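You operate a simulated robot arm through the tools that you are given. There is no shell and no other tool.

The job below is to be done with a simulated two-armed robot. You get a single attempt, and the scene is never put back.

TASK
Fit the insert that the pin card names in the grey base and latch the grey hood on.
Fine: inserts lie in the middle drawer; shut it again. Close both latches. Leave the black hood latched.
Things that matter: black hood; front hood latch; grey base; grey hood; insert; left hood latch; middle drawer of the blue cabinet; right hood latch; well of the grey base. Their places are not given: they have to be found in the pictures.

The check looks at the end state, three seconds after you hand in, the way a careful person would. Anything else that was tipped, shoved, dropped, spilled or broken makes it a failure.

THE ROBOT
Two 7-joint arms with fingered hands on one trunk that stands fixed in place. Base frame: the origin is at the foot of the trunk, x ahead of it, y to its left, z up. Readings come in m, degrees, newtons and seconds.
The left shoulder is at [0.05, 0.214, 0.869], the right one opposite. With the tool pointing down near the work surface each hand reaches from about 0.4 to 0.9 m from the base axis, measured 20 degrees to its own side. Payload 3 kg a hand.
The TCP of each hand is the grasp point between the finger pads, 0.026 m short of the fingertips. In the tool frame z runs along the fingers and y along their closing line. The gripper opens to 0.132 m; its body begins 0.073 m behind the TCP. The gripper is a hand of 3 fingers: y runs from the thumb to the fingers, the wrist lies at [0, 0, -0.229] in the tool frame.
Orientation is that of the tool frame in the base frame, as [roll, pitch, yaw] about the fixed x, y, z axes, in that order (R = Rz(yaw) Ry(pitch) Rx(roll)). With the fingers straight down and closing along the base's y, the tool's x points along the base's -x, its y along +y and its z along -z.

THE INTERFACE
- The arms move only by the tool jog_arm. It takes "left_commands", "right_commands" or both (then of equal length, played together; a hand with none holds still); each is a list of rows, each a list of 6 numbers: the shift along the tool's x, y, z in m, then the turn, a rotation vector about the tool's x, y, z in degrees. In form: [[tx, ty, tz, rx, ry, rz], ...]. A call has 1 to 20 rows; each row is the pose to reach, as a shift and turn from the pose commanded when the call began, along the tool's axes at that moment. Each row takes 0.2 s and may step no farther than 0.05 m and 8.6 degrees from the row before; otherwise, the whole call is refused. Where a pose cannot be reached the arm comes as near as it can. A force on the tool above 40 N (or 10 N above the force at the start of the call, whichever is more), or a blocked arm, ends the call early, and 0.2 s more pass. In this call time passes only in rows, and 0.2 s behind the last. The reply holds the time, the measured pose of the TCP, the force on the tool along the base axes, the opening and the grip force, in the units named above and with some noise, with the torque about the TCP (base axes, N m) and any sound that the robot's microphone picked up, and new pictures: "pictures" is both (left out), scene, wrist or none (wrist: the cameras of the hands that moved).
- Cameras (640 x 400 px; columns grow to the right, rows downward): "scene" is now at [0.0345, -0.0237, 1.5234]; the picture's right is [-0.19, -0.98, 0.00], its down [-0.60, 0.12, -0.79] and it looks along [0.78, -0.15, -0.61] (base axes); focal length 364 px, centre (320, 200). "left" rides on the left gripper at [-0.061, 0.003, -0.092] in its tool frame; the picture's right is [-0.05, -1.00, 0.00], its down [0.83, -0.04, -0.56] and it looks along [0.55, -0.03, 0.83] (tool axes); focal length 230 px, centre (320, 200). "right" rides on the right gripper at [0.061, 0.003, -0.092] in its tool frame; the picture's right is [-0.05, 1.00, 0.00], its down [-0.83, -0.04, -0.56] and it looks along [-0.55, -0.03, 0.83] (tool axes); focal length 230 px, centre (320, 200).
- set_fingers(finger1, finger2, thumb_bend, hand): sets how far each is bent, from 0 (flat) to 1 (curled in); at 0.3 the hand is open as for a grip, at 0.7 the pads meet at the TCP. One left out holds its place. A second passes; each finger stops where it meets its share of the squeeze, and holds until it gets a number again. It is the only way to open and close the hand. It gives what a move gives, with no picture; readings hold the bend of each and the force on the fingers (four entries, about 0 where the hand has none), thumb and palm.
- turn_head(pan, tilt): turns the head with the scene camera to pan (to the left, within 86 degrees either way) and tilt (down, from -29 to 69), counted from straight ahead of the robot. It gives what a move gives, and a new picture of the scene camera.
- locate(camera, pixels): for up to 12 pixels [column, row] of the newest picture of that camera ("zoom" is the newest enlarged one), the place [x, y, z] in the base frame of the surface seen there, good to about 0.002 m, but the place of the scene camera against the robot may be out by one fixed shift of up to 0.025 m in any direction. It takes no simulated time.
- inspect(camera, box): a new picture of the part [left, top, right, bottom] of that camera's present view, enlarged. It takes no simulated time.
- job_done(): hands the job in; it is judged then, once.

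Leave the grippers open and the arms clear of the work at the hand-in unless told otherwise.

The tools are called after "Emit:" as a command line: name --argument value ..., lists and objects as JSON in quotes. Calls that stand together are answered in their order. jog_arm: Moves the arms, as the interface text tells. Its arguments: {"type":"object","properties":{"left_commands":{"type":"array"},"right_commands":{"type":"array"},"pictures":{"type":"string","enum":["both","scene","wrist","none"]}},"required":[]} The other tools are called the same way: set_fingers (finger1, finger2, thumb_bend, hand) moves the fingers one by one; turn_head (pan, tilt) turns the head that bears the scene camera; locate (camera, pixels) gives the place of the surface under pixels of a picture; inspect (camera, box) takes an enlarged picture of a part of a camera's view; job_done () hands the job in.

At the start:

```text
clock: 0.0
left_tcp_pos: [0.434, 0.0523, 1.202]
left_tool_rot: [-179.9, 0.0, 167.5]
left_ft_force: [-0.6, 0.2, 1.5]
left_ft_torque: [-0.02, -0.01, 0.01]
left_gripper_width: 0.1322
left_grasp_force: 0.0
left_shape: jaw
left_bend: [0.3, 0.3, 0.3]
left_finger forces: [0.0, 0.0, 0.1, 0.0, 0.0, 0.1]
right_tcp_pos: [0.4547, -0.2782, 1.1963]
right_tool_rot: [180.0, 0.0, 167.5]
right_ft_force: [-0.3, 0.8, -0.5]
right_ft_torque: [-0.02, 0.0, 0.0]
right_gripper_width: 0.1319
right_grasp_force: 0.1
right_shape: jaw
right_bend: [0.3, 0.3, 0.3]
right_finger forces: [0.0, 0.0, 0.0, 0.0, 0.0, 0.0]
head pan, tilt (commanded): [-10.8, 37.7]
```

scene: 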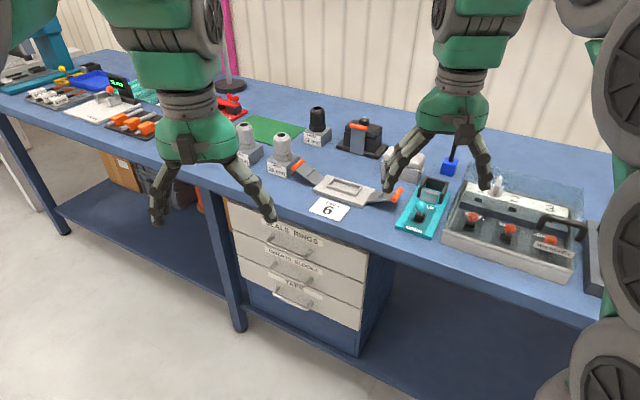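
right: 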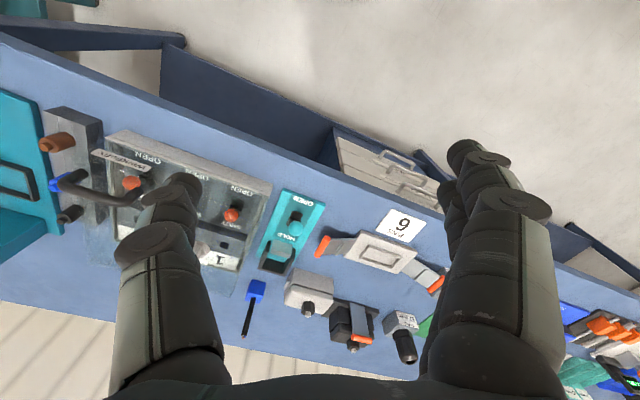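
left: 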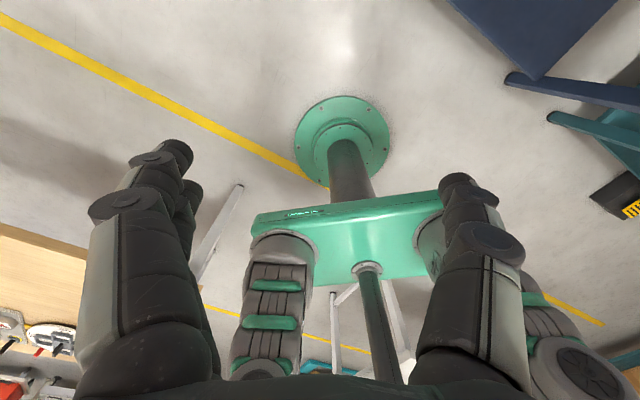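

I see a bench with a cabinet of three drawers under it, a grey base with two orange-handled latches near (345,188), a card with "6" at (328,210), and black and grey hoods. I will take enlarged pictures first.

Emit:
inspect --camera "scene" --box '[230, 90, 460, 234]'

Emit:
inspect --camera "scene" --box '[220, 190, 400, 340]'

Emit:
inspect --camera "right" --box '[220, 180, 460, 370]'

```text
2.78 times, centred on (345, 162) of scene
```

zoom: 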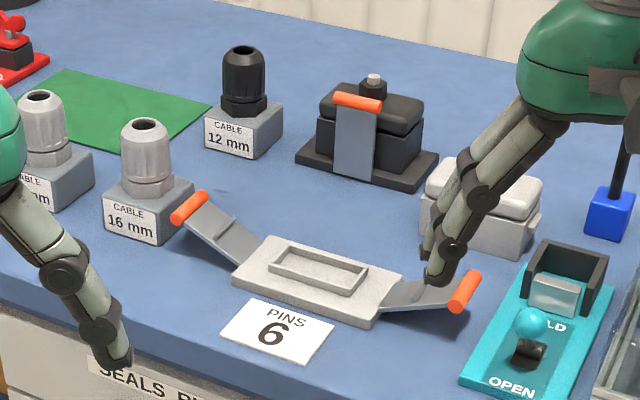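

```text
2.67 times, centred on (310, 265) of scene
```

zoom: 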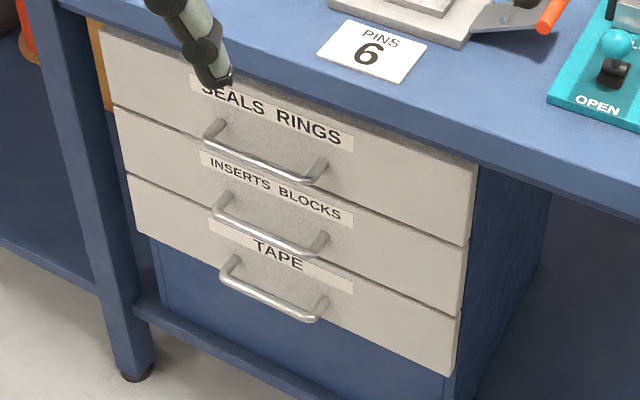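

```text
2.11 times, centred on (340, 275) of right
```

zoom: 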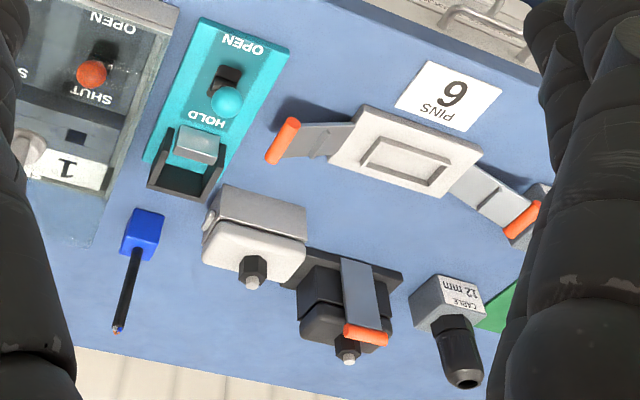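

The card says pins 6; the middle drawer reads "INSERTS BLOCKS". Next I locate the base corners, latches, hood, drawer handle in the scene and right-hand pictures so I can work out the fixed shift of the scene camera.

Emit:
locate --camera "scene" --pixels '[[328, 210], [345, 187], [400, 194], [297, 163], [404, 155], [364, 122], [420, 216], [431, 206], [282, 160], [318, 108]]'

Emit:
locate --camera "right" --pixels '[[402, 227], [381, 253], [323, 248], [437, 286], [310, 285], [308, 308], [361, 339], [295, 217], [404, 355]]'

Emit:
inspect --camera "right" --box '[320, 120, 440, 195]'

```text
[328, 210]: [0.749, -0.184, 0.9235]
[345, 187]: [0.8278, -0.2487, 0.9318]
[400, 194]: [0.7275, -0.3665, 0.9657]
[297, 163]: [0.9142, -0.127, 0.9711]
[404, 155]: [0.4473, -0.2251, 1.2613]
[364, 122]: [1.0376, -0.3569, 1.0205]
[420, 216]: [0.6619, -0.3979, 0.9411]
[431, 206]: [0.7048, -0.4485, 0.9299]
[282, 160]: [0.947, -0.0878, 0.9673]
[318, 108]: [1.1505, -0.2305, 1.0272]
```

```text
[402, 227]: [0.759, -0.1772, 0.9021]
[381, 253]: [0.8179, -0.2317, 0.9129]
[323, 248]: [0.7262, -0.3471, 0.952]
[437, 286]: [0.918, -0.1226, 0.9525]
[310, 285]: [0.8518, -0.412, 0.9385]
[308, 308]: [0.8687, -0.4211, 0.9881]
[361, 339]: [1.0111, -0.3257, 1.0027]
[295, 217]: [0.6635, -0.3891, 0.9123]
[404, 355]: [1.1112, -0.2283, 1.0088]
```

```text
5.33 times, centred on (380, 158) of right
```

zoom: 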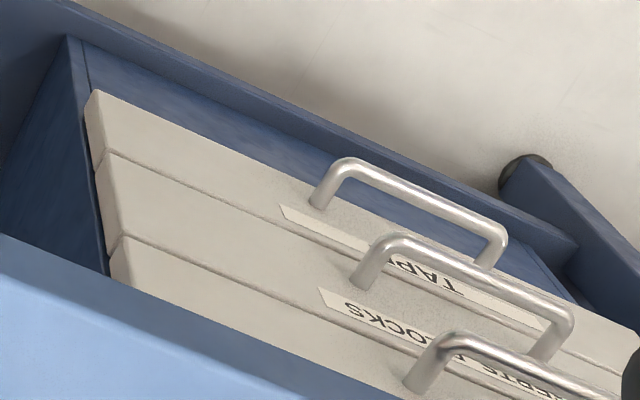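

The scene camera reads about 0.02 m too high against the wrist camera (card 0.9235 vs 0.902). Now I locate the handle of the middle drawer in the zoomed right-hand picture, ends at about (365,275) and (560,330), and points on the drawer fronts.

Emit:
locate --camera "zoom" --pixels '[[362, 272], [400, 240], [480, 268], [560, 305], [545, 345], [340, 170], [490, 245], [300, 250], [120, 200], [100, 120], [440, 350], [130, 265]]'

Emit:
locate --camera "scene" --pixels '[[276, 268], [293, 280], [308, 283], [279, 264], [311, 277], [290, 261], [320, 262], [350, 262], [244, 215], [360, 305], [327, 273], [250, 245]]'

```text
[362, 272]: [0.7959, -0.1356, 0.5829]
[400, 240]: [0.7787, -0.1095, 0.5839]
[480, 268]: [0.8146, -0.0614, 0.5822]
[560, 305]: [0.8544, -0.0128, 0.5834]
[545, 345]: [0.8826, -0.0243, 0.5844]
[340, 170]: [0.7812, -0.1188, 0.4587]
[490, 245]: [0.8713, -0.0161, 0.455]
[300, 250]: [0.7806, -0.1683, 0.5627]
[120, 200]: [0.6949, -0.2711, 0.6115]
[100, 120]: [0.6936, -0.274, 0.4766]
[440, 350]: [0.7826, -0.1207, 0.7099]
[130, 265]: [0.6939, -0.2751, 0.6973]
```

```text
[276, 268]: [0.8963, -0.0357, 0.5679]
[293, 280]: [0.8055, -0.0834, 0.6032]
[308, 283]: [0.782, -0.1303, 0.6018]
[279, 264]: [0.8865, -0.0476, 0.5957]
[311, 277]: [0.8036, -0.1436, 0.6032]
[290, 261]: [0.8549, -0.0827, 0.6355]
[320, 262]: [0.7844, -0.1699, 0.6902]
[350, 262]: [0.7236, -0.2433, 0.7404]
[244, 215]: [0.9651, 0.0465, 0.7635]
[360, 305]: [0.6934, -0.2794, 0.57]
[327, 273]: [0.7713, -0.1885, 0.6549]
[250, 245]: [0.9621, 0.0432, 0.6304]
```

The bench front runs along (0.64, 0.77), so its depth direction is about (0.77, -0.64). The middle drawer's bar lies from about (0.779,-0.110) to (0.854,-0.013) at z 0.584. I'll turn the head toward the work to see the bench better.

Emit:
turn_head --pan -22 --tilt 42

```text
clock: 0.7
left_tcp_pos: [0.4332, 0.0528, 1.2018]
left_tool_rot: [180.0, 0.0, 167.4]
left_ft_force: [-0.5, -0.4, -0.7]
left_ft_torque: [0.01, -0.01, 0.03]
left_gripper_width: 0.1318
left_grasp_force: 0.1
left_shape: jaw
left_bend: [0.3, 0.3, 0.3]
left_finger forces: [0.0, 0.1, 0.0, 0.0, 0.0, 0.0]
right_tcp_pos: [0.4551, -0.2789, 1.1951]
right_tool_rot: [-180.0, 0.0, 167.5]
right_ft_force: [-0.2, 0.6, 0.9]
right_ft_torque: [0.01, 0.0, 0.01]
right_gripper_width: 0.1318
right_grasp_force: 0.0
right_shape: jaw
right_bend: [0.3, 0.3, 0.3]
right_finger forces: [0.0, 0.0, 0.1, 0.1, 0.0, 0.1]
head pan, tilt (commanded): [-22.0, 42.0]
```

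scene: 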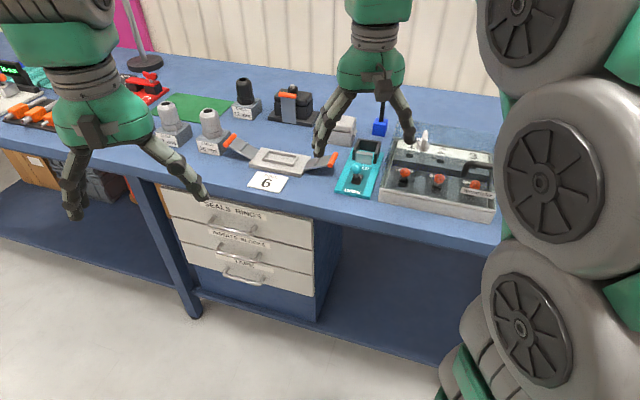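

The left hand is free and near the drawer. I'll lower it in front of the cabinet, well clear of the bench edge, while turning it to point level into the bench (along 0.768,-0.640) with the thumb on top, so it can grip the horizontal bar.

Emit:
jog_arm --left_commands '[[-0.0126, 0.0059, 0.0283, 5.01, -3.05, -3.05], [-0.0252, 0.0117, 0.0565, 10.01, -6.1, -6.1], [-0.0378, 0.0176, 0.0848, 15.02, -9.15, -9.15], [-0.0504, 0.0234, 0.113, 20.03, -12.2, -12.2], [-0.0629, 0.0293, 0.1413, 25.03, -15.25, -15.25], [-0.0755, 0.0352, 0.1695, 30.04, -18.3, -18.3], [-0.0881, 0.041, 0.1978, 35.04, -21.35, -21.35], [-0.1007, 0.0469, 0.226, 40.05, -24.4, -24.4], [-0.1133, 0.0528, 0.2543, 45.06, -27.45, -27.45], [-0.1259, 0.0586, 0.2825, 50.06, -30.5, -30.5], [-0.1385, 0.0645, 0.3108, 55.07, -33.55, -33.55], [-0.1511, 0.0703, 0.339, 60.08, -36.6, -36.6], [-0.1636, 0.0762, 0.3673, 65.08, -39.65, -39.65], [-0.1762, 0.0821, 0.3955, 70.09, -42.7, -42.7], [-0.1888, 0.0879, 0.4238, 75.09, -45.75, -45.75], [-0.2014, 0.0938, 0.452, 80.1, -48.8, -48.8]]' --pictures "both"

```text
clock: 4.1
left_tcp_pos: [0.6496, 0.1011, 0.7494]
left_tool_rot: [-90.1, 0.1, -129.8]
left_ft_force: [-0.3, 0.3, 0.2]
left_ft_torque: [0.01, -0.01, 0.01]
left_gripper_width: 0.1319
left_grasp_force: 0.2
left_shape: jaw
left_bend: [0.3, 0.3, 0.3]
left_finger forces: [0.1, 0.0, 0.0, 0.0, 0.0, 0.0]
left hand out of reach, approached as far as the arm can: row 11
right_tcp_pos: [0.4546, -0.2784, 1.1957]
right_tool_rot: [180.0, 0.0, 167.5]
right_ft_force: [0.7, 0.7, -0.3]
right_ft_torque: [-0.01, -0.02, 0.0]
right_gripper_width: 0.1319
right_grasp_force: 0.0
right_shape: jaw
right_bend: [0.3, 0.3, 0.3]
right_finger forces: [0.0, 0.0, 0.0, 0.0, 0.0, 0.1]
head pan, tilt (commanded): [-22.0, 42.0]
```

scene: 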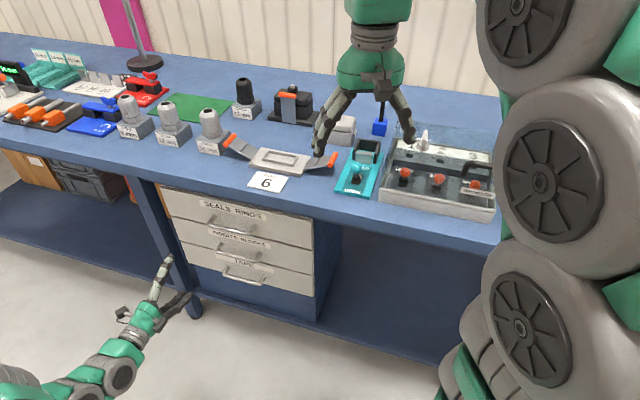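
left: 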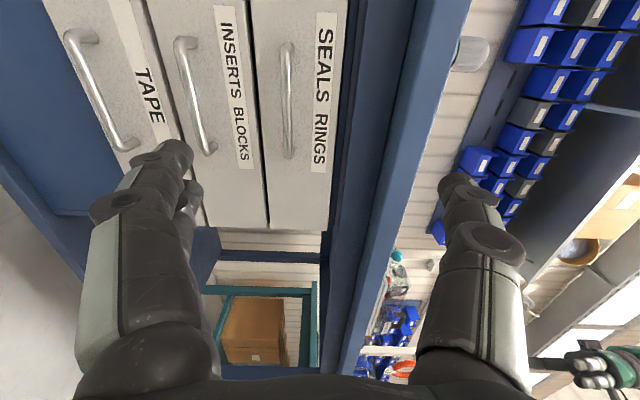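

The left hand now points at the cabinet and its camera shows the drawers. I locate the middle handle's bar (about (183,60) to (208,150)) and its drawer face in this picture.

Emit:
locate --camera "left" --pixels '[[184, 60], [195, 105], [206, 145], [220, 20], [245, 165], [260, 200], [80, 60], [285, 100], [345, 100], [375, 100], [160, 20], [175, 100]]'

Emit:
inspect --camera "left" --box '[140, 0, 300, 240]'

```text
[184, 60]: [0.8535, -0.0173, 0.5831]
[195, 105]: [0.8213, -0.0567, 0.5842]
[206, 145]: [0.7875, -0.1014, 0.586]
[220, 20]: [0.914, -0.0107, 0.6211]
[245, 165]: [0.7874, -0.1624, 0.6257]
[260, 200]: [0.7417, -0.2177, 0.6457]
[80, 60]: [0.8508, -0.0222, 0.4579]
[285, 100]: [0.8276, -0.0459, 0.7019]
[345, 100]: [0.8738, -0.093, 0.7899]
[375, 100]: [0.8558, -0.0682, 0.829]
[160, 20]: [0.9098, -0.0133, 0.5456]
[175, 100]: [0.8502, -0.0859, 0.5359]
```

```text
1.67 times, centred on (220, 120) of left
```

zoom: 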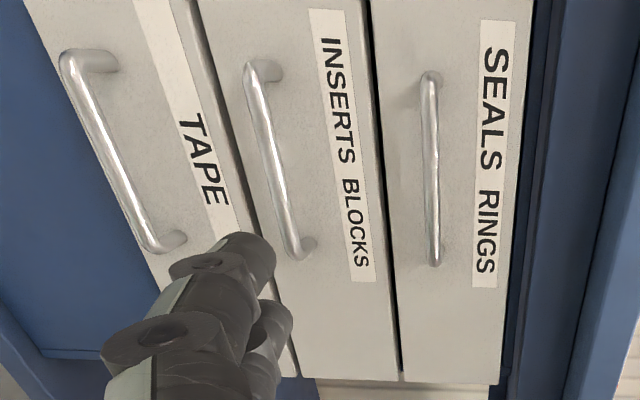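

Bar centre is near (0.817,-0.063,0.582). I move the left hand down 0.167 m and forward, stopping 2 cm short of the grip pose to check.

Emit:
jog_arm --left_commands '[[0.005, 0.04, 0.02, 0, 0, 0], [0.01, 0.08, 0.04, 0, 0, 0], [0.015, 0.12, 0.06, 0, 0, 0], [0.019, 0.15, 0.08, 0, 0, 0], [0.019, 0.167, 0.11, 0, 0, 0], [0.019, 0.167, 0.14, 0, 0, 0], [0.019, 0.167, 0.17, 0, 0, 0], [0.019, 0.167, 0.195, 0, 0, 0], [0.019, 0.167, 0.21, 0, 0, 0]]' --pictures "both"

```text
clock: 6.1
left_tcp_pos: [0.8018, -0.0498, 0.5804]
left_tool_rot: [-89.9, 0.0, -129.8]
left_ft_force: [-0.2, -0.9, -0.1]
left_ft_torque: [0.02, -0.02, -0.03]
left_gripper_width: 0.1322
left_grasp_force: 0.1
left_shape: jaw
left_bend: [0.3, 0.3, 0.3]
left_finger forces: [0.0, 0.0, 0.0, 0.1, 0.0, 0.0]
right_tcp_pos: [0.454, -0.2789, 1.1943]
right_tool_rot: [-179.9, -0.1, 167.5]
right_ft_force: [0.5, 0.0, -0.6]
right_ft_torque: [0.01, 0.0, -0.03]
right_gripper_width: 0.132
right_grasp_force: 0.0
right_shape: jaw
right_bend: [0.3, 0.3, 0.3]
right_finger forces: [0.0, 0.1, 0.1, 0.1, 0.1, 0.0]
head pan, tilt (commanded): [-22.0, 42.0]
```

scene: 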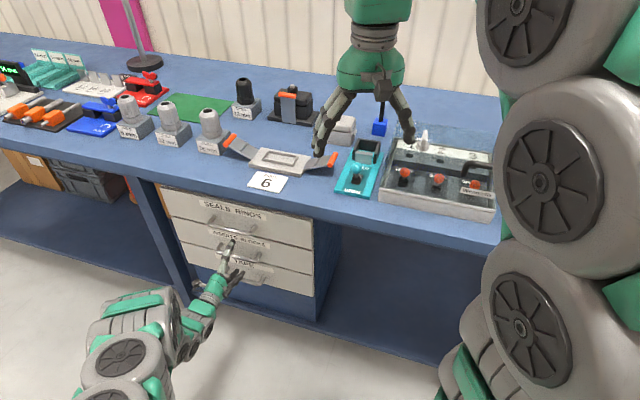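
left: 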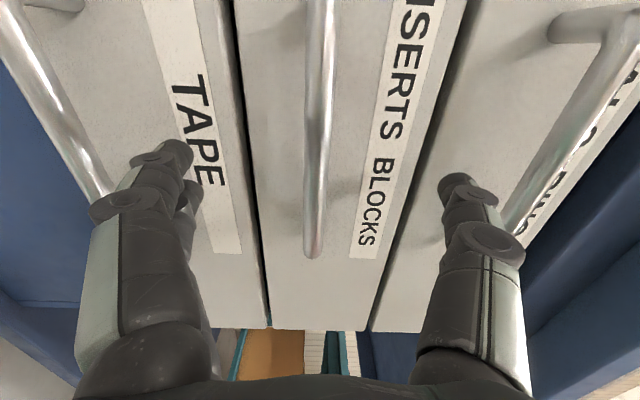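

The bar sits centred between thumb and fingers. I advance the last 2 cm.

Emit:
jog_arm --left_commands '[[0, 0, 0.01, 0, 0, 0], [0, 0, 0.021, 0, 0, 0]]' --pictures "wrist"

Emit:
set_fingers --hand "left" --finger1 0.7 --finger2 0.7 --thumb_bend 0.7

```text
clock: 6.7
left_tcp_pos: [0.8161, -0.0637, 0.5811]
left_tool_rot: [-90.0, 0.1, -129.9]
left_ft_force: [0.1, 0.6, 0.5]
left_ft_torque: [0.03, -0.01, 0.0]
left_gripper_width: 0.132
left_grasp_force: 0.1
left_shape: jaw
left_bend: [0.3, 0.3, 0.3]
left_finger forces: [0.0, 0.0, 0.1, 0.1, 0.0, 0.1]
right_tcp_pos: [0.4546, -0.2789, 1.1955]
right_tool_rot: [-180.0, 0.0, 167.5]
right_ft_force: [-0.5, 0.2, 0.8]
right_ft_torque: [-0.02, -0.02, 0.0]
right_gripper_width: 0.1316
right_grasp_force: 0.2
right_shape: jaw
right_bend: [0.3, 0.3, 0.3]
right_finger forces: [0.0, 0.0, 0.0, 0.0, 0.0, 0.0]
head pan, tilt (commanded): [-22.0, 42.0]
```

left: 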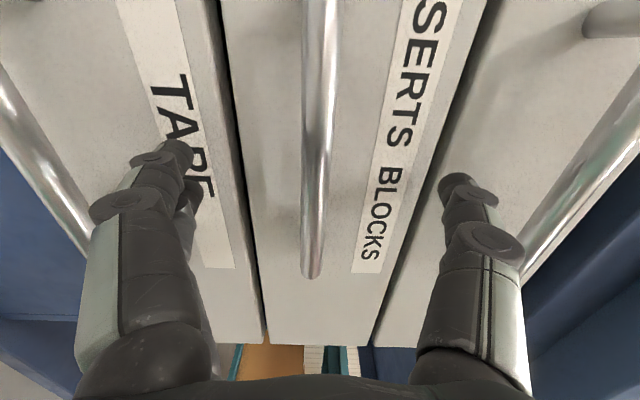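

```text
clock: 7.7
left_tcp_pos: [0.8152, -0.0632, 0.5812]
left_tool_rot: [-90.0, 0.0, -129.9]
left_ft_force: [-0.4, -0.7, -0.6]
left_ft_torque: [-0.03, 0.01, -0.01]
left_gripper_width: 0.0067
left_grasp_force: 0.7
left_shape: fingers
left_bend: [0.69, 0.69, 0.7]
left_finger forces: [0.4, 0.3, 0.0, 0.0, 0.1, 0.1]
right_tcp_pos: [0.4555, -0.279, 1.1961]
right_tool_rot: [-180.0, 0.0, 167.4]
right_ft_force: [-0.3, -0.5, -0.5]
right_ft_torque: [0.0, 0.02, 0.02]
right_gripper_width: 0.1319
right_grasp_force: 0.1
right_shape: jaw
right_bend: [0.3, 0.3, 0.3]
right_finger forces: [0.0, 0.0, 0.1, 0.1, 0.1, 0.1]
head pan, tilt (commanded): [-22.0, 42.0]
```

The fingers lightly touch the bar (width 0.0067). I squeeze more firmly and look at the wrist picture.

Emit:
set_fingers --hand "left" --finger1 0.8 --finger2 0.8 --thumb_bend 0.8

Emit:
inspect --camera "left" --box '[160, 60, 480, 400]'

```text
clock: 8.7
left_tcp_pos: [0.8149, -0.0621, 0.5825]
left_tool_rot: [-90.0, 0.0, -129.8]
left_ft_force: [0.2, -0.6, -1.1]
left_ft_torque: [-0.01, 0.0, -0.01]
left_gripper_width: 0.0002
left_grasp_force: 0.0
left_shape: fingers
left_bend: [0.77, 0.77, 0.76]
left_finger forces: [0.0, 0.1, 0.1, 0.0, 0.0, 0.0]
right_tcp_pos: [0.4556, -0.2794, 1.1966]
right_tool_rot: [-180.0, 0.0, 167.6]
right_ft_force: [-0.1, 0.0, 0.9]
right_ft_torque: [0.0, 0.01, 0.01]
right_gripper_width: 0.1321
right_grasp_force: 0.0
right_shape: jaw
right_bend: [0.3, 0.3, 0.3]
right_finger forces: [0.0, 0.1, 0.1, 0.1, 0.0, 0.1]
head pan, tilt (commanded): [-22.0, 42.0]
```

```text
1.18 times, centred on (320, 230) of left
```

zoom: 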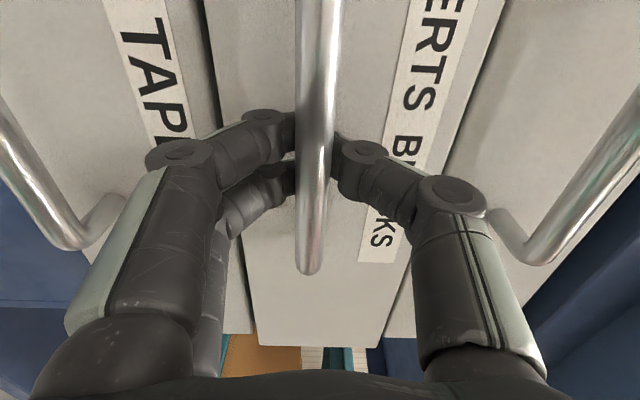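

The fingertips have closed behind the bar, hooking it. I pull straight back 6 cm and check that the drawer follows.

Emit:
jog_arm --left_commands '[[0, 0, -0.01, 0, 0, 0], [0, 0, -0.02, 0, 0, 0], [0, 0, -0.03, 0, 0, 0], [0, 0, -0.045, 0, 0, 0], [0, 0, -0.06, 0, 0, 0]]' --pictures "both"

```text
clock: 9.9
left_tcp_pos: [0.7707, -0.0219, 0.5835]
left_tool_rot: [-90.1, 0.0, -129.7]
left_ft_force: [-0.5, 0.0, -1.0]
left_ft_torque: [0.04, 0.03, 0.01]
left_gripper_width: 0.0001
left_grasp_force: 0.1
left_shape: fingers
left_bend: [0.77, 0.77, 0.76]
left_finger forces: [0.1, 0.0, 0.0, 0.0, 0.0, 0.0]
right_tcp_pos: [0.4546, -0.2792, 1.196]
right_tool_rot: [180.0, 0.0, 167.4]
right_ft_force: [0.8, 0.2, 0.4]
right_ft_torque: [-0.03, 0.0, -0.04]
right_gripper_width: 0.1319
right_grasp_force: 0.0
right_shape: jaw
right_bend: [0.3, 0.3, 0.3]
right_finger forces: [0.0, 0.0, 0.0, 0.0, 0.0, 0.0]
head pan, tilt (commanded): [-22.0, 42.0]
```

scene: 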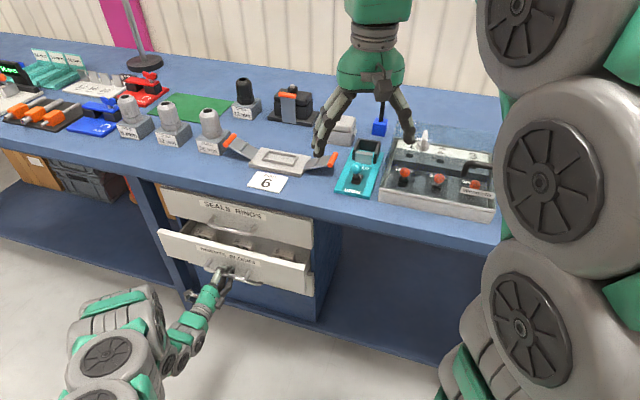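
left: 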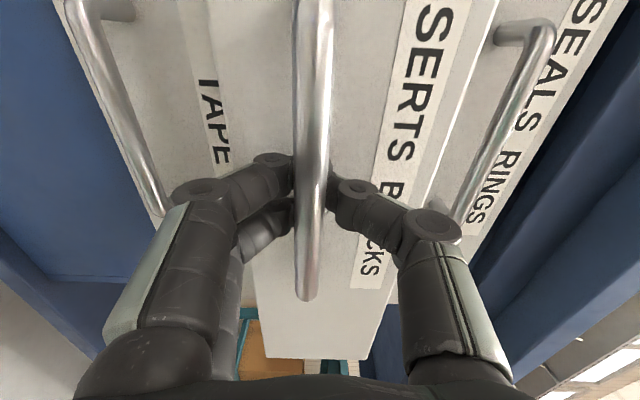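

The drawer follows. I pull another 14 cm slowly.

Emit:
jog_arm --left_commands '[[0, 0, -0.015, 0, 0, 0], [0, 0, -0.03, 0, 0, 0], [0, 0, -0.045, 0, 0, 0], [0, 0, -0.06, 0, 0, 0], [0, 0, -0.075, 0, 0, 0], [0, 0, -0.09, 0, 0, 0], [0, 0, -0.105, 0, 0, 0], [0, 0, -0.12, 0, 0, 0], [0, 0, -0.135, 0, 0, 0], [0, 0, -0.145, 0, 0, 0]]' --pictures "both"

```text
clock: 12.1
left_tcp_pos: [0.6574, 0.0687, 0.581]
left_tool_rot: [-90.1, -0.1, -129.8]
left_ft_force: [0.1, -0.1, 1.0]
left_ft_torque: [-0.02, 0.01, -0.02]
left_gripper_width: 0.0
left_grasp_force: 0.0
left_shape: fingers
left_bend: [0.77, 0.77, 0.76]
left_finger forces: [0.0, 0.1, 0.0, 0.1, 0.0, 0.0]
right_tcp_pos: [0.454, -0.2789, 1.1962]
right_tool_rot: [-180.0, 0.0, 167.5]
right_ft_force: [0.7, -0.9, 0.1]
right_ft_torque: [0.0, -0.02, 0.01]
right_gripper_width: 0.132
right_grasp_force: 0.0
right_shape: jaw
right_bend: [0.3, 0.3, 0.3]
right_finger forces: [0.0, 0.0, 0.1, 0.1, 0.0, 0.0]
head pan, tilt (commanded): [-22.0, 42.0]
```

scene: 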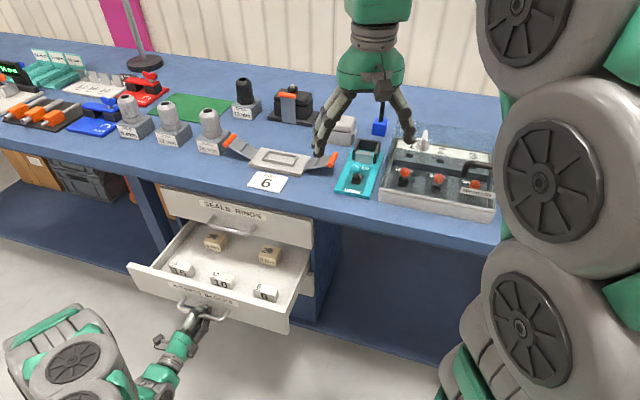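
left: 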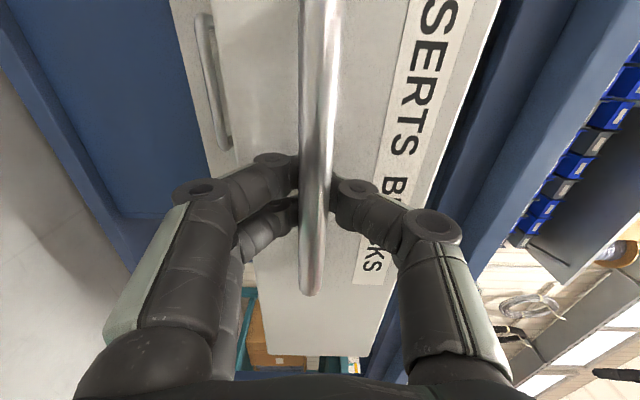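

Five inserts are visible in the drawer, white ones in front and beige ones behind. I enlarge that region to read their numbers.

Emit:
inspect --camera "scene" --box '[150, 210, 310, 310]'

Emit:
locate --camera "scene" --pixels '[[183, 268], [222, 281], [264, 294], [216, 240], [269, 254], [240, 265], [200, 313], [200, 250], [130, 268], [290, 330]]'

```text
4.00 times, centred on (230, 260) of scene
```

zoom: 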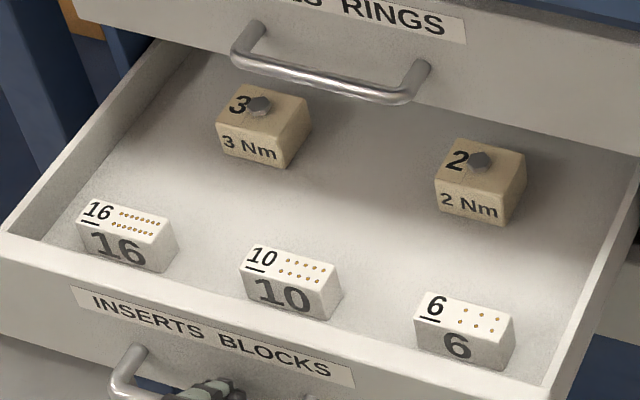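

```text
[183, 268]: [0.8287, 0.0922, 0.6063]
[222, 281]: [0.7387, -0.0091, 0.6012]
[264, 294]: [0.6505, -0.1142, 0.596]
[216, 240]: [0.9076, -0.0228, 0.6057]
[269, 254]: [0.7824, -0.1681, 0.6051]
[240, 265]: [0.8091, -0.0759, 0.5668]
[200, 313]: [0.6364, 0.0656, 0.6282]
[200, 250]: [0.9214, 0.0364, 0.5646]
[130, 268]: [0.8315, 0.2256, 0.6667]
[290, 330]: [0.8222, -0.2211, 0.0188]
```

The insert marked "6" with six pins is the front-right one at (264,294). I open the left hand to let go of the bar, then back it away straight.

Emit:
set_fingers --hand "left" --finger1 0.3 --finger2 0.3 --thumb_bend 0.3

Emit:
jog_arm --left_commands '[[0, 0, -0.03, 0, 0, 0], [0, 0, -0.06, 0, 0, 0], [-0.02, 0, -0.1, 0, 0, 0], [-0.06, -0.02, -0.11, 0, 0, 0], [-0.1, -0.04, -0.12, 0, 0, 0]]' --pictures "both"

```text
clock: 13.1
left_tcp_pos: [0.6588, 0.0702, 0.5819]
left_tool_rot: [-90.0, 0.0, -129.8]
left_ft_force: [0.3, -0.1, -0.9]
left_ft_torque: [-0.02, -0.03, 0.01]
left_gripper_width: 0.1339
left_grasp_force: 0.1
left_shape: fingers
left_bend: [0.3, 0.3, 0.3]
left_finger forces: [0.0, 0.0, 0.1, 0.1, 0.0, 0.0]
right_tcp_pos: [0.4556, -0.2788, 1.1957]
right_tool_rot: [180.0, -0.1, 167.5]
right_ft_force: [-0.5, 0.0, -0.3]
right_ft_torque: [-0.04, -0.01, 0.02]
right_gripper_width: 0.1319
right_grasp_force: 0.0
right_shape: jaw
right_bend: [0.3, 0.3, 0.3]
right_finger forces: [0.0, 0.1, 0.0, 0.0, 0.1, 0.1]
head pan, tilt (commanded): [-22.0, 42.0]
```

```text
clock: 14.3
left_tcp_pos: [0.6305, 0.2236, 0.6216]
left_tool_rot: [-89.8, 0.0, -129.7]
left_ft_force: [-0.1, 0.7, 0.9]
left_ft_torque: [-0.01, -0.01, 0.0]
left_gripper_width: 0.1344
left_grasp_force: 0.0
left_shape: fingers
left_bend: [0.3, 0.3, 0.3]
left_finger forces: [0.0, 0.0, 0.0, 0.0, 0.0, 0.1]
right_tcp_pos: [0.455, -0.2784, 1.196]
right_tool_rot: [-180.0, -0.1, 167.5]
right_ft_force: [-0.3, -0.1, 0.4]
right_ft_torque: [0.02, -0.03, -0.03]
right_gripper_width: 0.1319
right_grasp_force: 0.1
right_shape: jaw
right_bend: [0.3, 0.3, 0.3]
right_finger forces: [0.0, 0.1, 0.0, 0.0, 0.1, 0.1]
head pan, tilt (commanded): [-22.0, 42.0]
```

scene: 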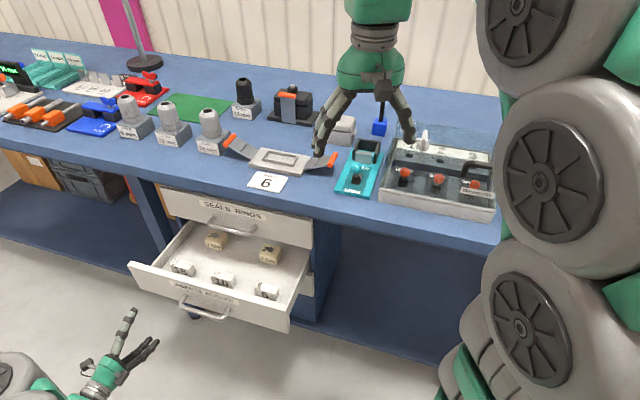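
left: 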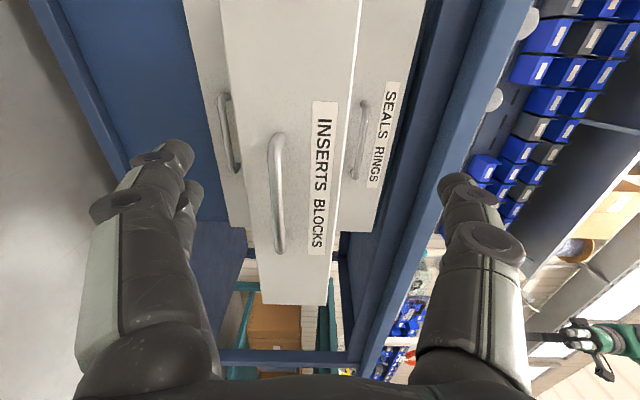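

The left hand is clear and the drawer stays open. I bring the right hand down in front of the drawer, turning it 27° so its closing line runs along the bench, to look into the drawer from close by.

Emit:
jog_arm --right_commands '[[-0.0039, 0.0217, 0.033, 0, 0, 2.28], [-0.0078, 0.0434, 0.066, 0, 0, 4.56], [-0.0117, 0.065, 0.099, 0, 0, 6.84], [-0.0156, 0.0867, 0.132, 0, 0, 9.12], [-0.0195, 0.1084, 0.165, 0, 0, 11.4], [-0.0234, 0.1301, 0.198, 0, 0, 13.68], [-0.0273, 0.1518, 0.231, 0, 0, 15.95], [-0.0312, 0.1735, 0.264, 0, 0, 18.23], [-0.0351, 0.1951, 0.297, 0, 0, 20.51], [-0.039, 0.2168, 0.33, 0, 0, 22.79], [-0.0429, 0.2385, 0.363, 0, 0, 25.07], [-0.0468, 0.2602, 0.396, 0, 0, 27.35]]' --pictures "both"

```text
clock: 16.9
left_tcp_pos: [0.6297, 0.224, 0.6221]
left_tool_rot: [-90.0, 0.0, -129.9]
left_ft_force: [-0.5, 0.1, -0.2]
left_ft_torque: [-0.01, -0.03, 0.01]
left_gripper_width: 0.1341
left_grasp_force: 0.0
left_shape: fingers
left_bend: [0.3, 0.3, 0.3]
left_finger forces: [0.0, 0.1, 0.1, 0.1, 0.1, 0.1]
right_tcp_pos: [0.5555, -0.036, 0.8001]
right_tool_rot: [-179.9, 0.0, 140.1]
right_ft_force: [0.9, -0.2, 0.1]
right_ft_torque: [-0.03, 0.04, 0.02]
right_gripper_width: 0.1318
right_grasp_force: 0.0
right_shape: jaw
right_bend: [0.3, 0.3, 0.3]
right_finger forces: [0.0, 0.0, 0.0, 0.1, 0.0, 0.0]
head pan, tilt (commanded): [-22.0, 42.0]
```

scene: 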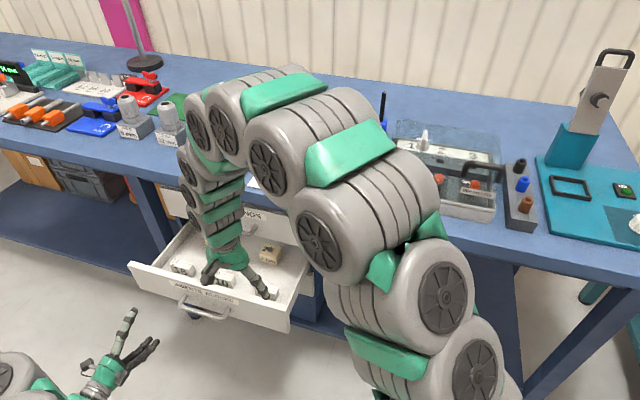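
right: 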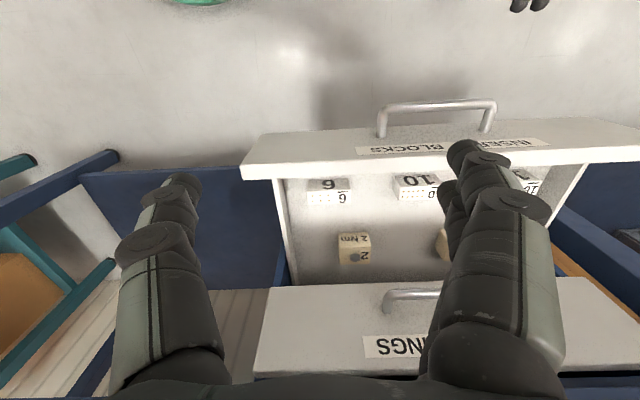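

I can see the "6" insert at (328,190) upside down in the right-hand picture. I enlarge and measure it and the drawer walls around it.

Emit:
inspect --camera "right" --box '[240, 120, 460, 260]'

```text
2.86 times, centred on (350, 190) of right
```

zoom: 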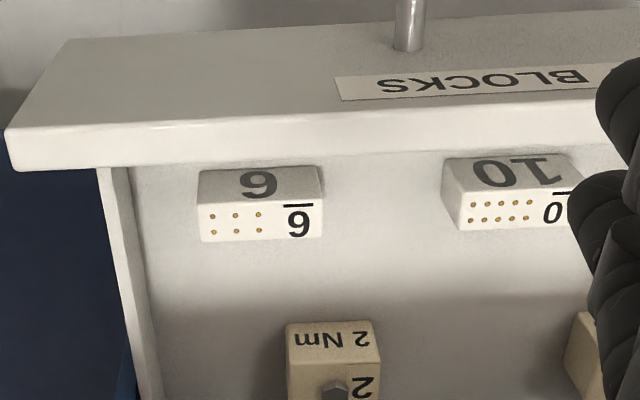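

Emit:
locate --camera "zoom" --pixels '[[203, 172], [319, 168], [201, 208], [322, 206], [202, 239], [322, 235], [262, 225], [260, 187], [262, 160], [180, 240], [262, 280], [142, 235]]'

Emit:
locate --camera "right" --pixels '[[300, 165], [300, 150], [360, 165], [290, 290], [400, 300], [400, 284], [330, 162], [350, 370], [258, 375]]'

```text
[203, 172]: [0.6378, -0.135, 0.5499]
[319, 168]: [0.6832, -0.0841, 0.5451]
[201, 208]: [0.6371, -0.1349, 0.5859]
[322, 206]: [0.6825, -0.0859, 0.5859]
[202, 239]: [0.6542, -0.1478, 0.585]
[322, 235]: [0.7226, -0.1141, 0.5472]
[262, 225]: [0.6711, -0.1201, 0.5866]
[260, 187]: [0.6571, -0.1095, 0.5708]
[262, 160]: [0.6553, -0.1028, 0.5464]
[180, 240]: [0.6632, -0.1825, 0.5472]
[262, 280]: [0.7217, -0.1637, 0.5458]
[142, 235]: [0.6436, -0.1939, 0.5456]
```

```text
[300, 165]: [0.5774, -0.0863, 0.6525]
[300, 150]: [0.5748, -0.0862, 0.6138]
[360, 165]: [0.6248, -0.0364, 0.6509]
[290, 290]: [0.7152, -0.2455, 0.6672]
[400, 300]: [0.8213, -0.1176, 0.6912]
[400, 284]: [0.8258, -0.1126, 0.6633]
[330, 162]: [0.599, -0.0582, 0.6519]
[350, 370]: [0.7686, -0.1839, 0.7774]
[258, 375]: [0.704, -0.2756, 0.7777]
```

The insert's top is at z≈0.586, about 0.067 long along the bench and 0.022 deep, with the drawer's right wall about 4 cm from its end. I'll grip it by its ends. To know my finger clearance, I half-close the right hand here in free air and look at it.

Emit:
set_fingers --hand "right" --finger1 0.45 --finger2 0.45 --thumb_bend 0.45

Emit:
inspect --camera "right" --box '[0, 0, 640, 400]'

```text
clock: 17.9
left_tcp_pos: [0.631, 0.2228, 0.6217]
left_tool_rot: [-89.9, 0.0, -129.9]
left_ft_force: [-0.2, 0.4, -0.1]
left_ft_torque: [-0.01, -0.01, -0.01]
left_gripper_width: 0.1342
left_grasp_force: 0.0
left_shape: fingers
left_bend: [0.3, 0.3, 0.3]
left_finger forces: [0.0, 0.0, 0.0, 0.0, 0.0, 0.0]
right_tcp_pos: [0.5555, -0.0342, 0.8006]
right_tool_rot: [-179.9, 0.0, 140.2]
right_ft_force: [-0.4, -0.5, 0.9]
right_ft_torque: [0.03, -0.03, 0.01]
right_gripper_width: 0.0853
right_grasp_force: 0.1
right_shape: fingers
right_bend: [0.45, 0.45, 0.45]
right_finger forces: [0.0, 0.0, 0.1, 0.1, 0.1, 0.0]
head pan, tilt (commanded): [-22.0, 42.0]
```

```text
1.00 times, centred on (320, 200) of right (not enlarged: the box is as wide or as high as the picture)
```

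zoom: 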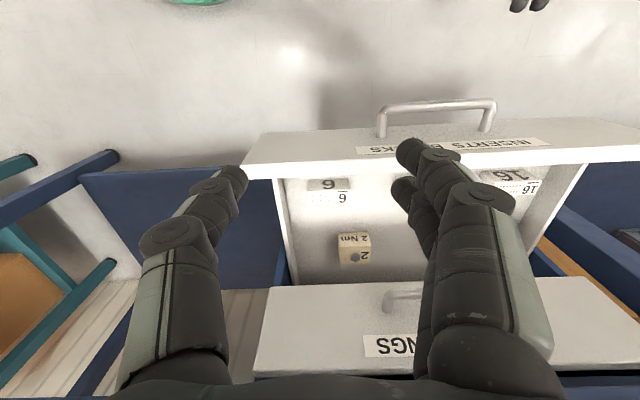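

At bend 0.45 the gap is 0.085 m. I locate points on the thumb and fingers to learn how far their knuckles stick out.

Emit:
locate --camera "right" --pixels '[[238, 172], [212, 185], [192, 190], [172, 232], [142, 238], [150, 300], [405, 148], [440, 155], [478, 190], [510, 195], [530, 300], [405, 188]]'

```text
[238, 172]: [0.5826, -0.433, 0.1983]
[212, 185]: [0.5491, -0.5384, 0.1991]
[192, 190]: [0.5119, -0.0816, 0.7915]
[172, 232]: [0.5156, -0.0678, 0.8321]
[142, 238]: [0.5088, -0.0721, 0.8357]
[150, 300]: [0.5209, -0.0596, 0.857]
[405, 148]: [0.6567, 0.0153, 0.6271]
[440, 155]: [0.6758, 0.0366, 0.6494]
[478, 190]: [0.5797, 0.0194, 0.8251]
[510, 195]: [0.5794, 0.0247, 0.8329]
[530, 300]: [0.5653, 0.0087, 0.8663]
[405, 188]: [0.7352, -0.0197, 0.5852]
```

Those used the older picture. I repeat with the newest enlarged one.

Emit:
locate --camera "zoom" --pixels '[[238, 175], [212, 185], [192, 192], [172, 232], [143, 240], [150, 300], [405, 148], [440, 155], [478, 190], [510, 195], [530, 300], [405, 188]]'

```text
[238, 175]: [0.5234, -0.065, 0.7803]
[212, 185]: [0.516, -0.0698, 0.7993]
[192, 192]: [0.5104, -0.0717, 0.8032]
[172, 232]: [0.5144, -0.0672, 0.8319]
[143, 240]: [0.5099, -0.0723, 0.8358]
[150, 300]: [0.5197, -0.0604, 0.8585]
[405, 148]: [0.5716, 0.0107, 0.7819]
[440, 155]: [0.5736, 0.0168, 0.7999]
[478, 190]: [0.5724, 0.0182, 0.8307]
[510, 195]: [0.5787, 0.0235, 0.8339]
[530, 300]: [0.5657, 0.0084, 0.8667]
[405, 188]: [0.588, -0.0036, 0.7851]
```

The thumb and fingers stick out about ±0.065 m at this bend, so there is about 1 cm to spare at the wall. I check the wall position and height, and the insert's corners again, in this picture.

Emit:
inspect --camera "right" --box '[260, 150, 400, 240]'

```text
4.44 times, centred on (330, 195) of right
```

zoom: 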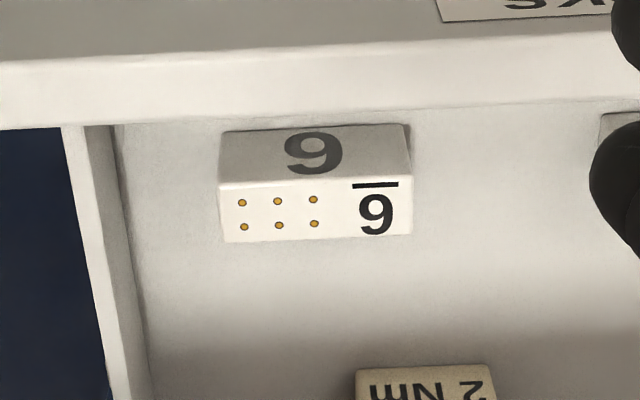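

Emit:
locate --camera "zoom" --pixels '[[218, 188], [228, 238], [408, 182], [408, 230], [225, 140], [406, 128], [90, 220], [75, 220], [100, 220], [120, 220], [140, 250], [300, 120]]'

```text
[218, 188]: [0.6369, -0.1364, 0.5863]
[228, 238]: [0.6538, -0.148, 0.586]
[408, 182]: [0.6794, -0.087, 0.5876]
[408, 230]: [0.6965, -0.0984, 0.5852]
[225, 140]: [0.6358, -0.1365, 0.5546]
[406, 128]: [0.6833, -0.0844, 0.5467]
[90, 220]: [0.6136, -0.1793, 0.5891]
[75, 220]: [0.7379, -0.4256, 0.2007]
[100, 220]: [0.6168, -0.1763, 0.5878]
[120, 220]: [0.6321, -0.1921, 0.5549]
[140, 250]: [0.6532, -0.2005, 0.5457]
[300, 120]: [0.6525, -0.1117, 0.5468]
```

The insert's centre is at about s=0.587, t=0.337 in bench coordinates (x≈0.667, y≈-0.117), top z 0.586; the side wall top is only 0.589. I move the right hand over it, then down to z≈0.71 and look.

Emit:
jog_arm --right_commands '[[-0.035, 0.002, 0.0, 0, 0, 0], [-0.07, 0.004, 0.01, 0, 0, 0], [-0.105, 0.006, 0.03, 0, 0, 0], [-0.138, 0.008, 0.06, 0, 0, 0], [-0.138, 0.008, 0.09, 0, 0, 0]]' --pictures "both"

```text
clock: 19.1
left_tcp_pos: [0.6298, 0.2239, 0.6213]
left_tool_rot: [-90.1, -0.1, -129.9]
left_ft_force: [0.1, 0.5, -0.1]
left_ft_torque: [-0.02, 0.02, 0.01]
left_gripper_width: 0.1342
left_grasp_force: 0.1
left_shape: fingers
left_bend: [0.3, 0.3, 0.3]
left_finger forces: [0.0, 0.0, 0.0, 0.0, 0.0, 0.0]
right_tcp_pos: [0.6673, -0.1165, 0.7134]
right_tool_rot: [-180.0, 0.2, 140.1]
right_ft_force: [0.7, 0.3, -0.3]
right_ft_torque: [0.0, 0.0, 0.01]
right_gripper_width: 0.0853
right_grasp_force: 0.1
right_shape: fingers
right_bend: [0.45, 0.45, 0.45]
right_finger forces: [0.0, 0.0, 0.1, 0.0, 0.0, 0.1]
head pan, tilt (commanded): [-22.0, 42.0]
```

scene: 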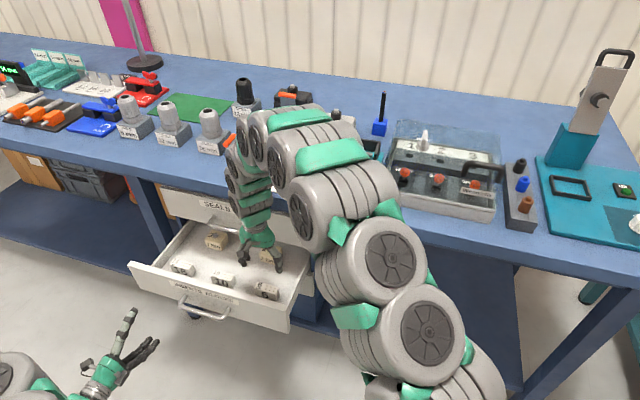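
right: 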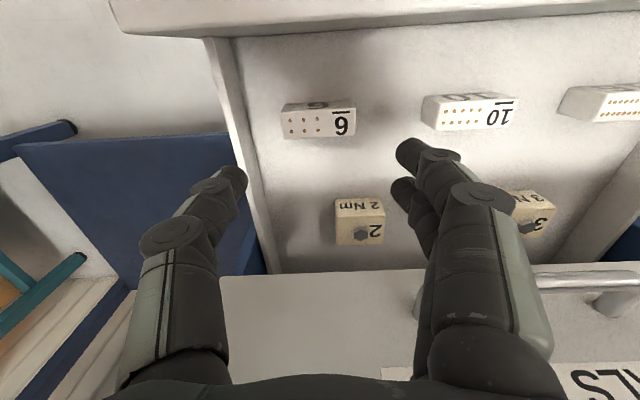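

The insert now shows at (318,122) between thumb and fingers. I measure it again from here before going down.

Emit:
inspect --camera "right" --box '[230, 70, 410, 190]'

```text
3.33 times, centred on (320, 130) of right
```

zoom: 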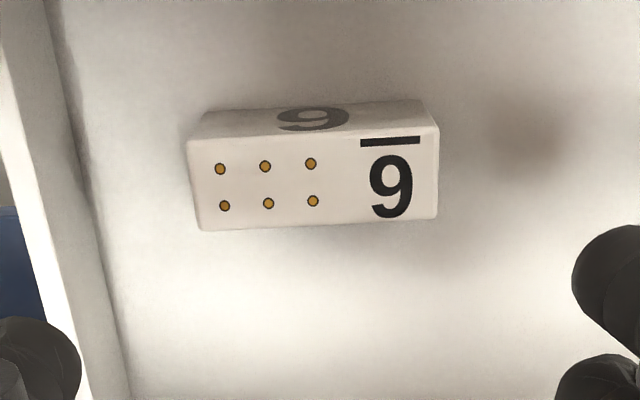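

Emit:
locate --camera "zoom" --pixels '[[189, 143], [436, 130], [200, 228], [435, 215], [312, 182], [195, 185], [434, 172], [312, 136], [316, 222], [90, 200], [60, 200]]'

```text
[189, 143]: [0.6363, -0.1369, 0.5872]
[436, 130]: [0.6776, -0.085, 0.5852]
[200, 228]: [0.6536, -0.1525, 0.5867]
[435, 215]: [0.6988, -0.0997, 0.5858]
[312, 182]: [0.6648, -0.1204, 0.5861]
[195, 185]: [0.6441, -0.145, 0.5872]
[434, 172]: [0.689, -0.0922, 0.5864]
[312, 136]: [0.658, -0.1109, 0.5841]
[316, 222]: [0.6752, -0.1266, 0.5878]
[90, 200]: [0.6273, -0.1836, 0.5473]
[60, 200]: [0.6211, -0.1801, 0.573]
```

The insert centre is (0.6666,-0.1187), aligned within 1°. I open the fingers slightly to bend 0.42 for margin, then go down to z≈0.58.

Emit:
set_fingers --hand "right" --finger1 0.42 --finger2 0.42 --thumb_bend 0.42

Emit:
jog_arm --right_commands '[[-0.001, -0.002, 0.03, 0, 0, 0], [-0.001, -0.002, 0.06, 0, 0, 0], [-0.001, -0.002, 0.085, 0, 0, 0], [-0.001, -0.002, 0.1, 0, 0, 0], [-0.001, -0.002, 0.115, 0, 0, 0], [-0.001, -0.002, 0.125, 0, 0, 0], [-0.001, -0.002, 0.133, 0, 0, 0]]' --pictures "both"

```text
clock: 20.1
left_tcp_pos: [0.6307, 0.2237, 0.6209]
left_tool_rot: [-90.1, -0.1, -129.9]
left_ft_force: [-1.0, 0.7, -0.3]
left_ft_torque: [0.01, 0.01, -0.01]
left_gripper_width: 0.134
left_grasp_force: 0.0
left_shape: fingers
left_bend: [0.3, 0.3, 0.3]
left_finger forces: [0.1, 0.1, 0.0, 0.1, 0.1, 0.1]
right_tcp_pos: [0.6667, -0.1175, 0.7131]
right_tool_rot: [-179.9, 0.0, 140.1]
right_ft_force: [-0.7, -0.5, -0.1]
right_ft_torque: [0.01, -0.03, 0.04]
right_gripper_width: 0.0942
right_grasp_force: 0.0
right_shape: fingers
right_bend: [0.42, 0.42, 0.42]
right_finger forces: [0.1, 0.0, 0.0, 0.0, 0.0, 0.1]
head pan, tilt (commanded): [-22.0, 42.0]
```

```text
clock: 21.7
left_tcp_pos: [0.6313, 0.223, 0.6211]
left_tool_rot: [-90.1, 0.0, -129.8]
left_ft_force: [0.3, -1.2, 0.2]
left_ft_torque: [-0.03, 0.01, 0.01]
left_gripper_width: 0.1342
left_grasp_force: 0.1
left_shape: fingers
left_bend: [0.3, 0.3, 0.3]
left_finger forces: [0.0, 0.0, 0.0, 0.1, 0.0, 0.0]
right_tcp_pos: [0.6695, -0.1209, 0.577]
right_tool_rot: [179.7, 0.1, 140.1]
right_ft_force: [-2.2, -2.6, 38.6]
right_ft_torque: [0.42, -0.26, -0.04]
right_gripper_width: 0.095
right_grasp_force: 18.7
right_shape: fingers
right_bend: [0.44, 0.44, 0.42]
right_finger forces: [13.8, 11.0, 0.1, 0.0, 13.0, 0.0]
head pan, tilt (commanded): [-22.0, 42.0]
```

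scene: 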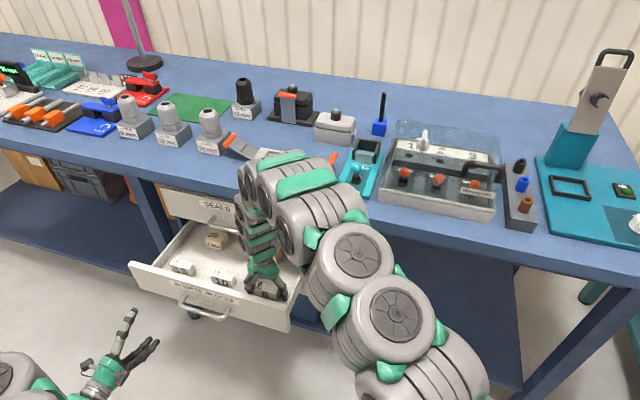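
right: 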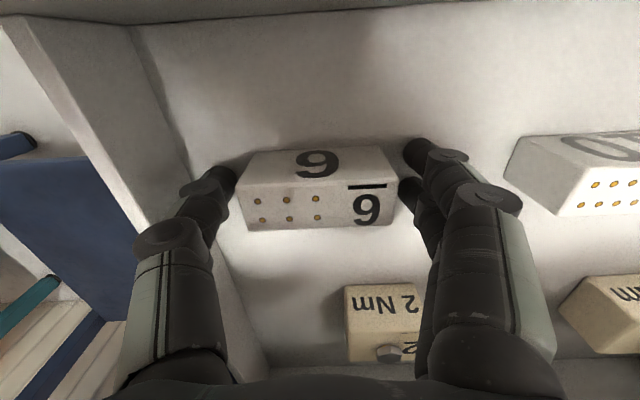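

The fingertips touched the drawer floor (38 N). I raise by 8 mm, then close gently on the insert's ends.

Emit:
jog_arm --right_commands '[[0, 0, -0.004, 0, 0, 0], [0, 0, -0.008, 0, 0, 0]]' --pictures "none"

Emit:
set_fingers --hand "right" --finger1 0.5 --finger2 0.5 --thumb_bend 0.5

Emit:
inspect --camera "right" --box '[120, 60, 520, 310]'

```text
clock: 22.3
left_tcp_pos: [0.6307, 0.2222, 0.6215]
left_tool_rot: [-90.0, 0.0, -129.8]
left_ft_force: [-0.5, -0.2, 0.3]
left_ft_torque: [0.0, -0.03, -0.01]
left_gripper_width: 0.1339
left_grasp_force: 0.1
left_shape: fingers
left_bend: [0.3, 0.3, 0.3]
left_finger forces: [0.0, 0.0, 0.0, 0.1, 0.0, 0.1]
right_tcp_pos: [0.666, -0.12, 0.5839]
right_tool_rot: [-179.9, -0.1, 140.1]
right_ft_force: [-0.6, 0.3, -0.4]
right_ft_torque: [0.06, -0.03, 0.01]
right_gripper_width: 0.0948
right_grasp_force: 0.1
right_shape: fingers
right_bend: [0.42, 0.42, 0.42]
right_finger forces: [0.0, 0.0, 0.0, 0.0, 0.1, 0.0]
head pan, tilt (commanded): [-22.0, 42.0]
```

```text
clock: 23.3
left_tcp_pos: [0.6298, 0.2233, 0.6213]
left_tool_rot: [-90.0, 0.0, -129.8]
left_ft_force: [0.0, 0.4, -0.4]
left_ft_torque: [-0.02, 0.02, 0.0]
left_gripper_width: 0.1342
left_grasp_force: 0.2
left_shape: fingers
left_bend: [0.3, 0.3, 0.3]
left_finger forces: [0.1, 0.1, 0.0, 0.0, 0.1, 0.1]
right_tcp_pos: [0.6666, -0.1201, 0.5839]
right_tool_rot: [-180.0, 0.0, 140.1]
right_ft_force: [-0.6, 0.3, -0.8]
right_ft_torque: [-0.02, 0.01, 0.0]
right_gripper_width: 0.071
right_grasp_force: 0.5
right_shape: fingers
right_bend: [0.49, 0.49, 0.49]
right_finger forces: [0.4, 0.5, 0.0, 0.0, 1.1, 0.1]
head pan, tilt (commanded): [-22.0, 42.0]
```

```text
1.60 times, centred on (320, 185) of right
```

zoom: 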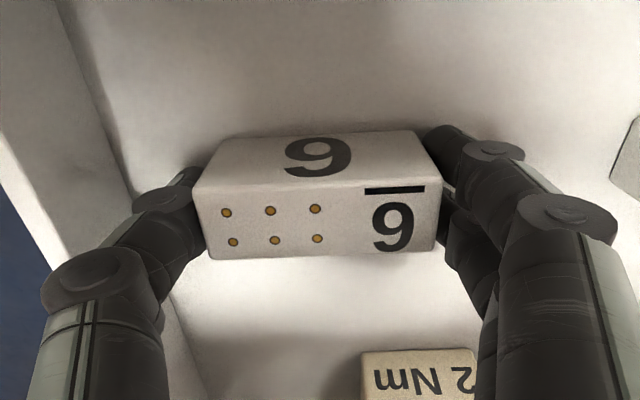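

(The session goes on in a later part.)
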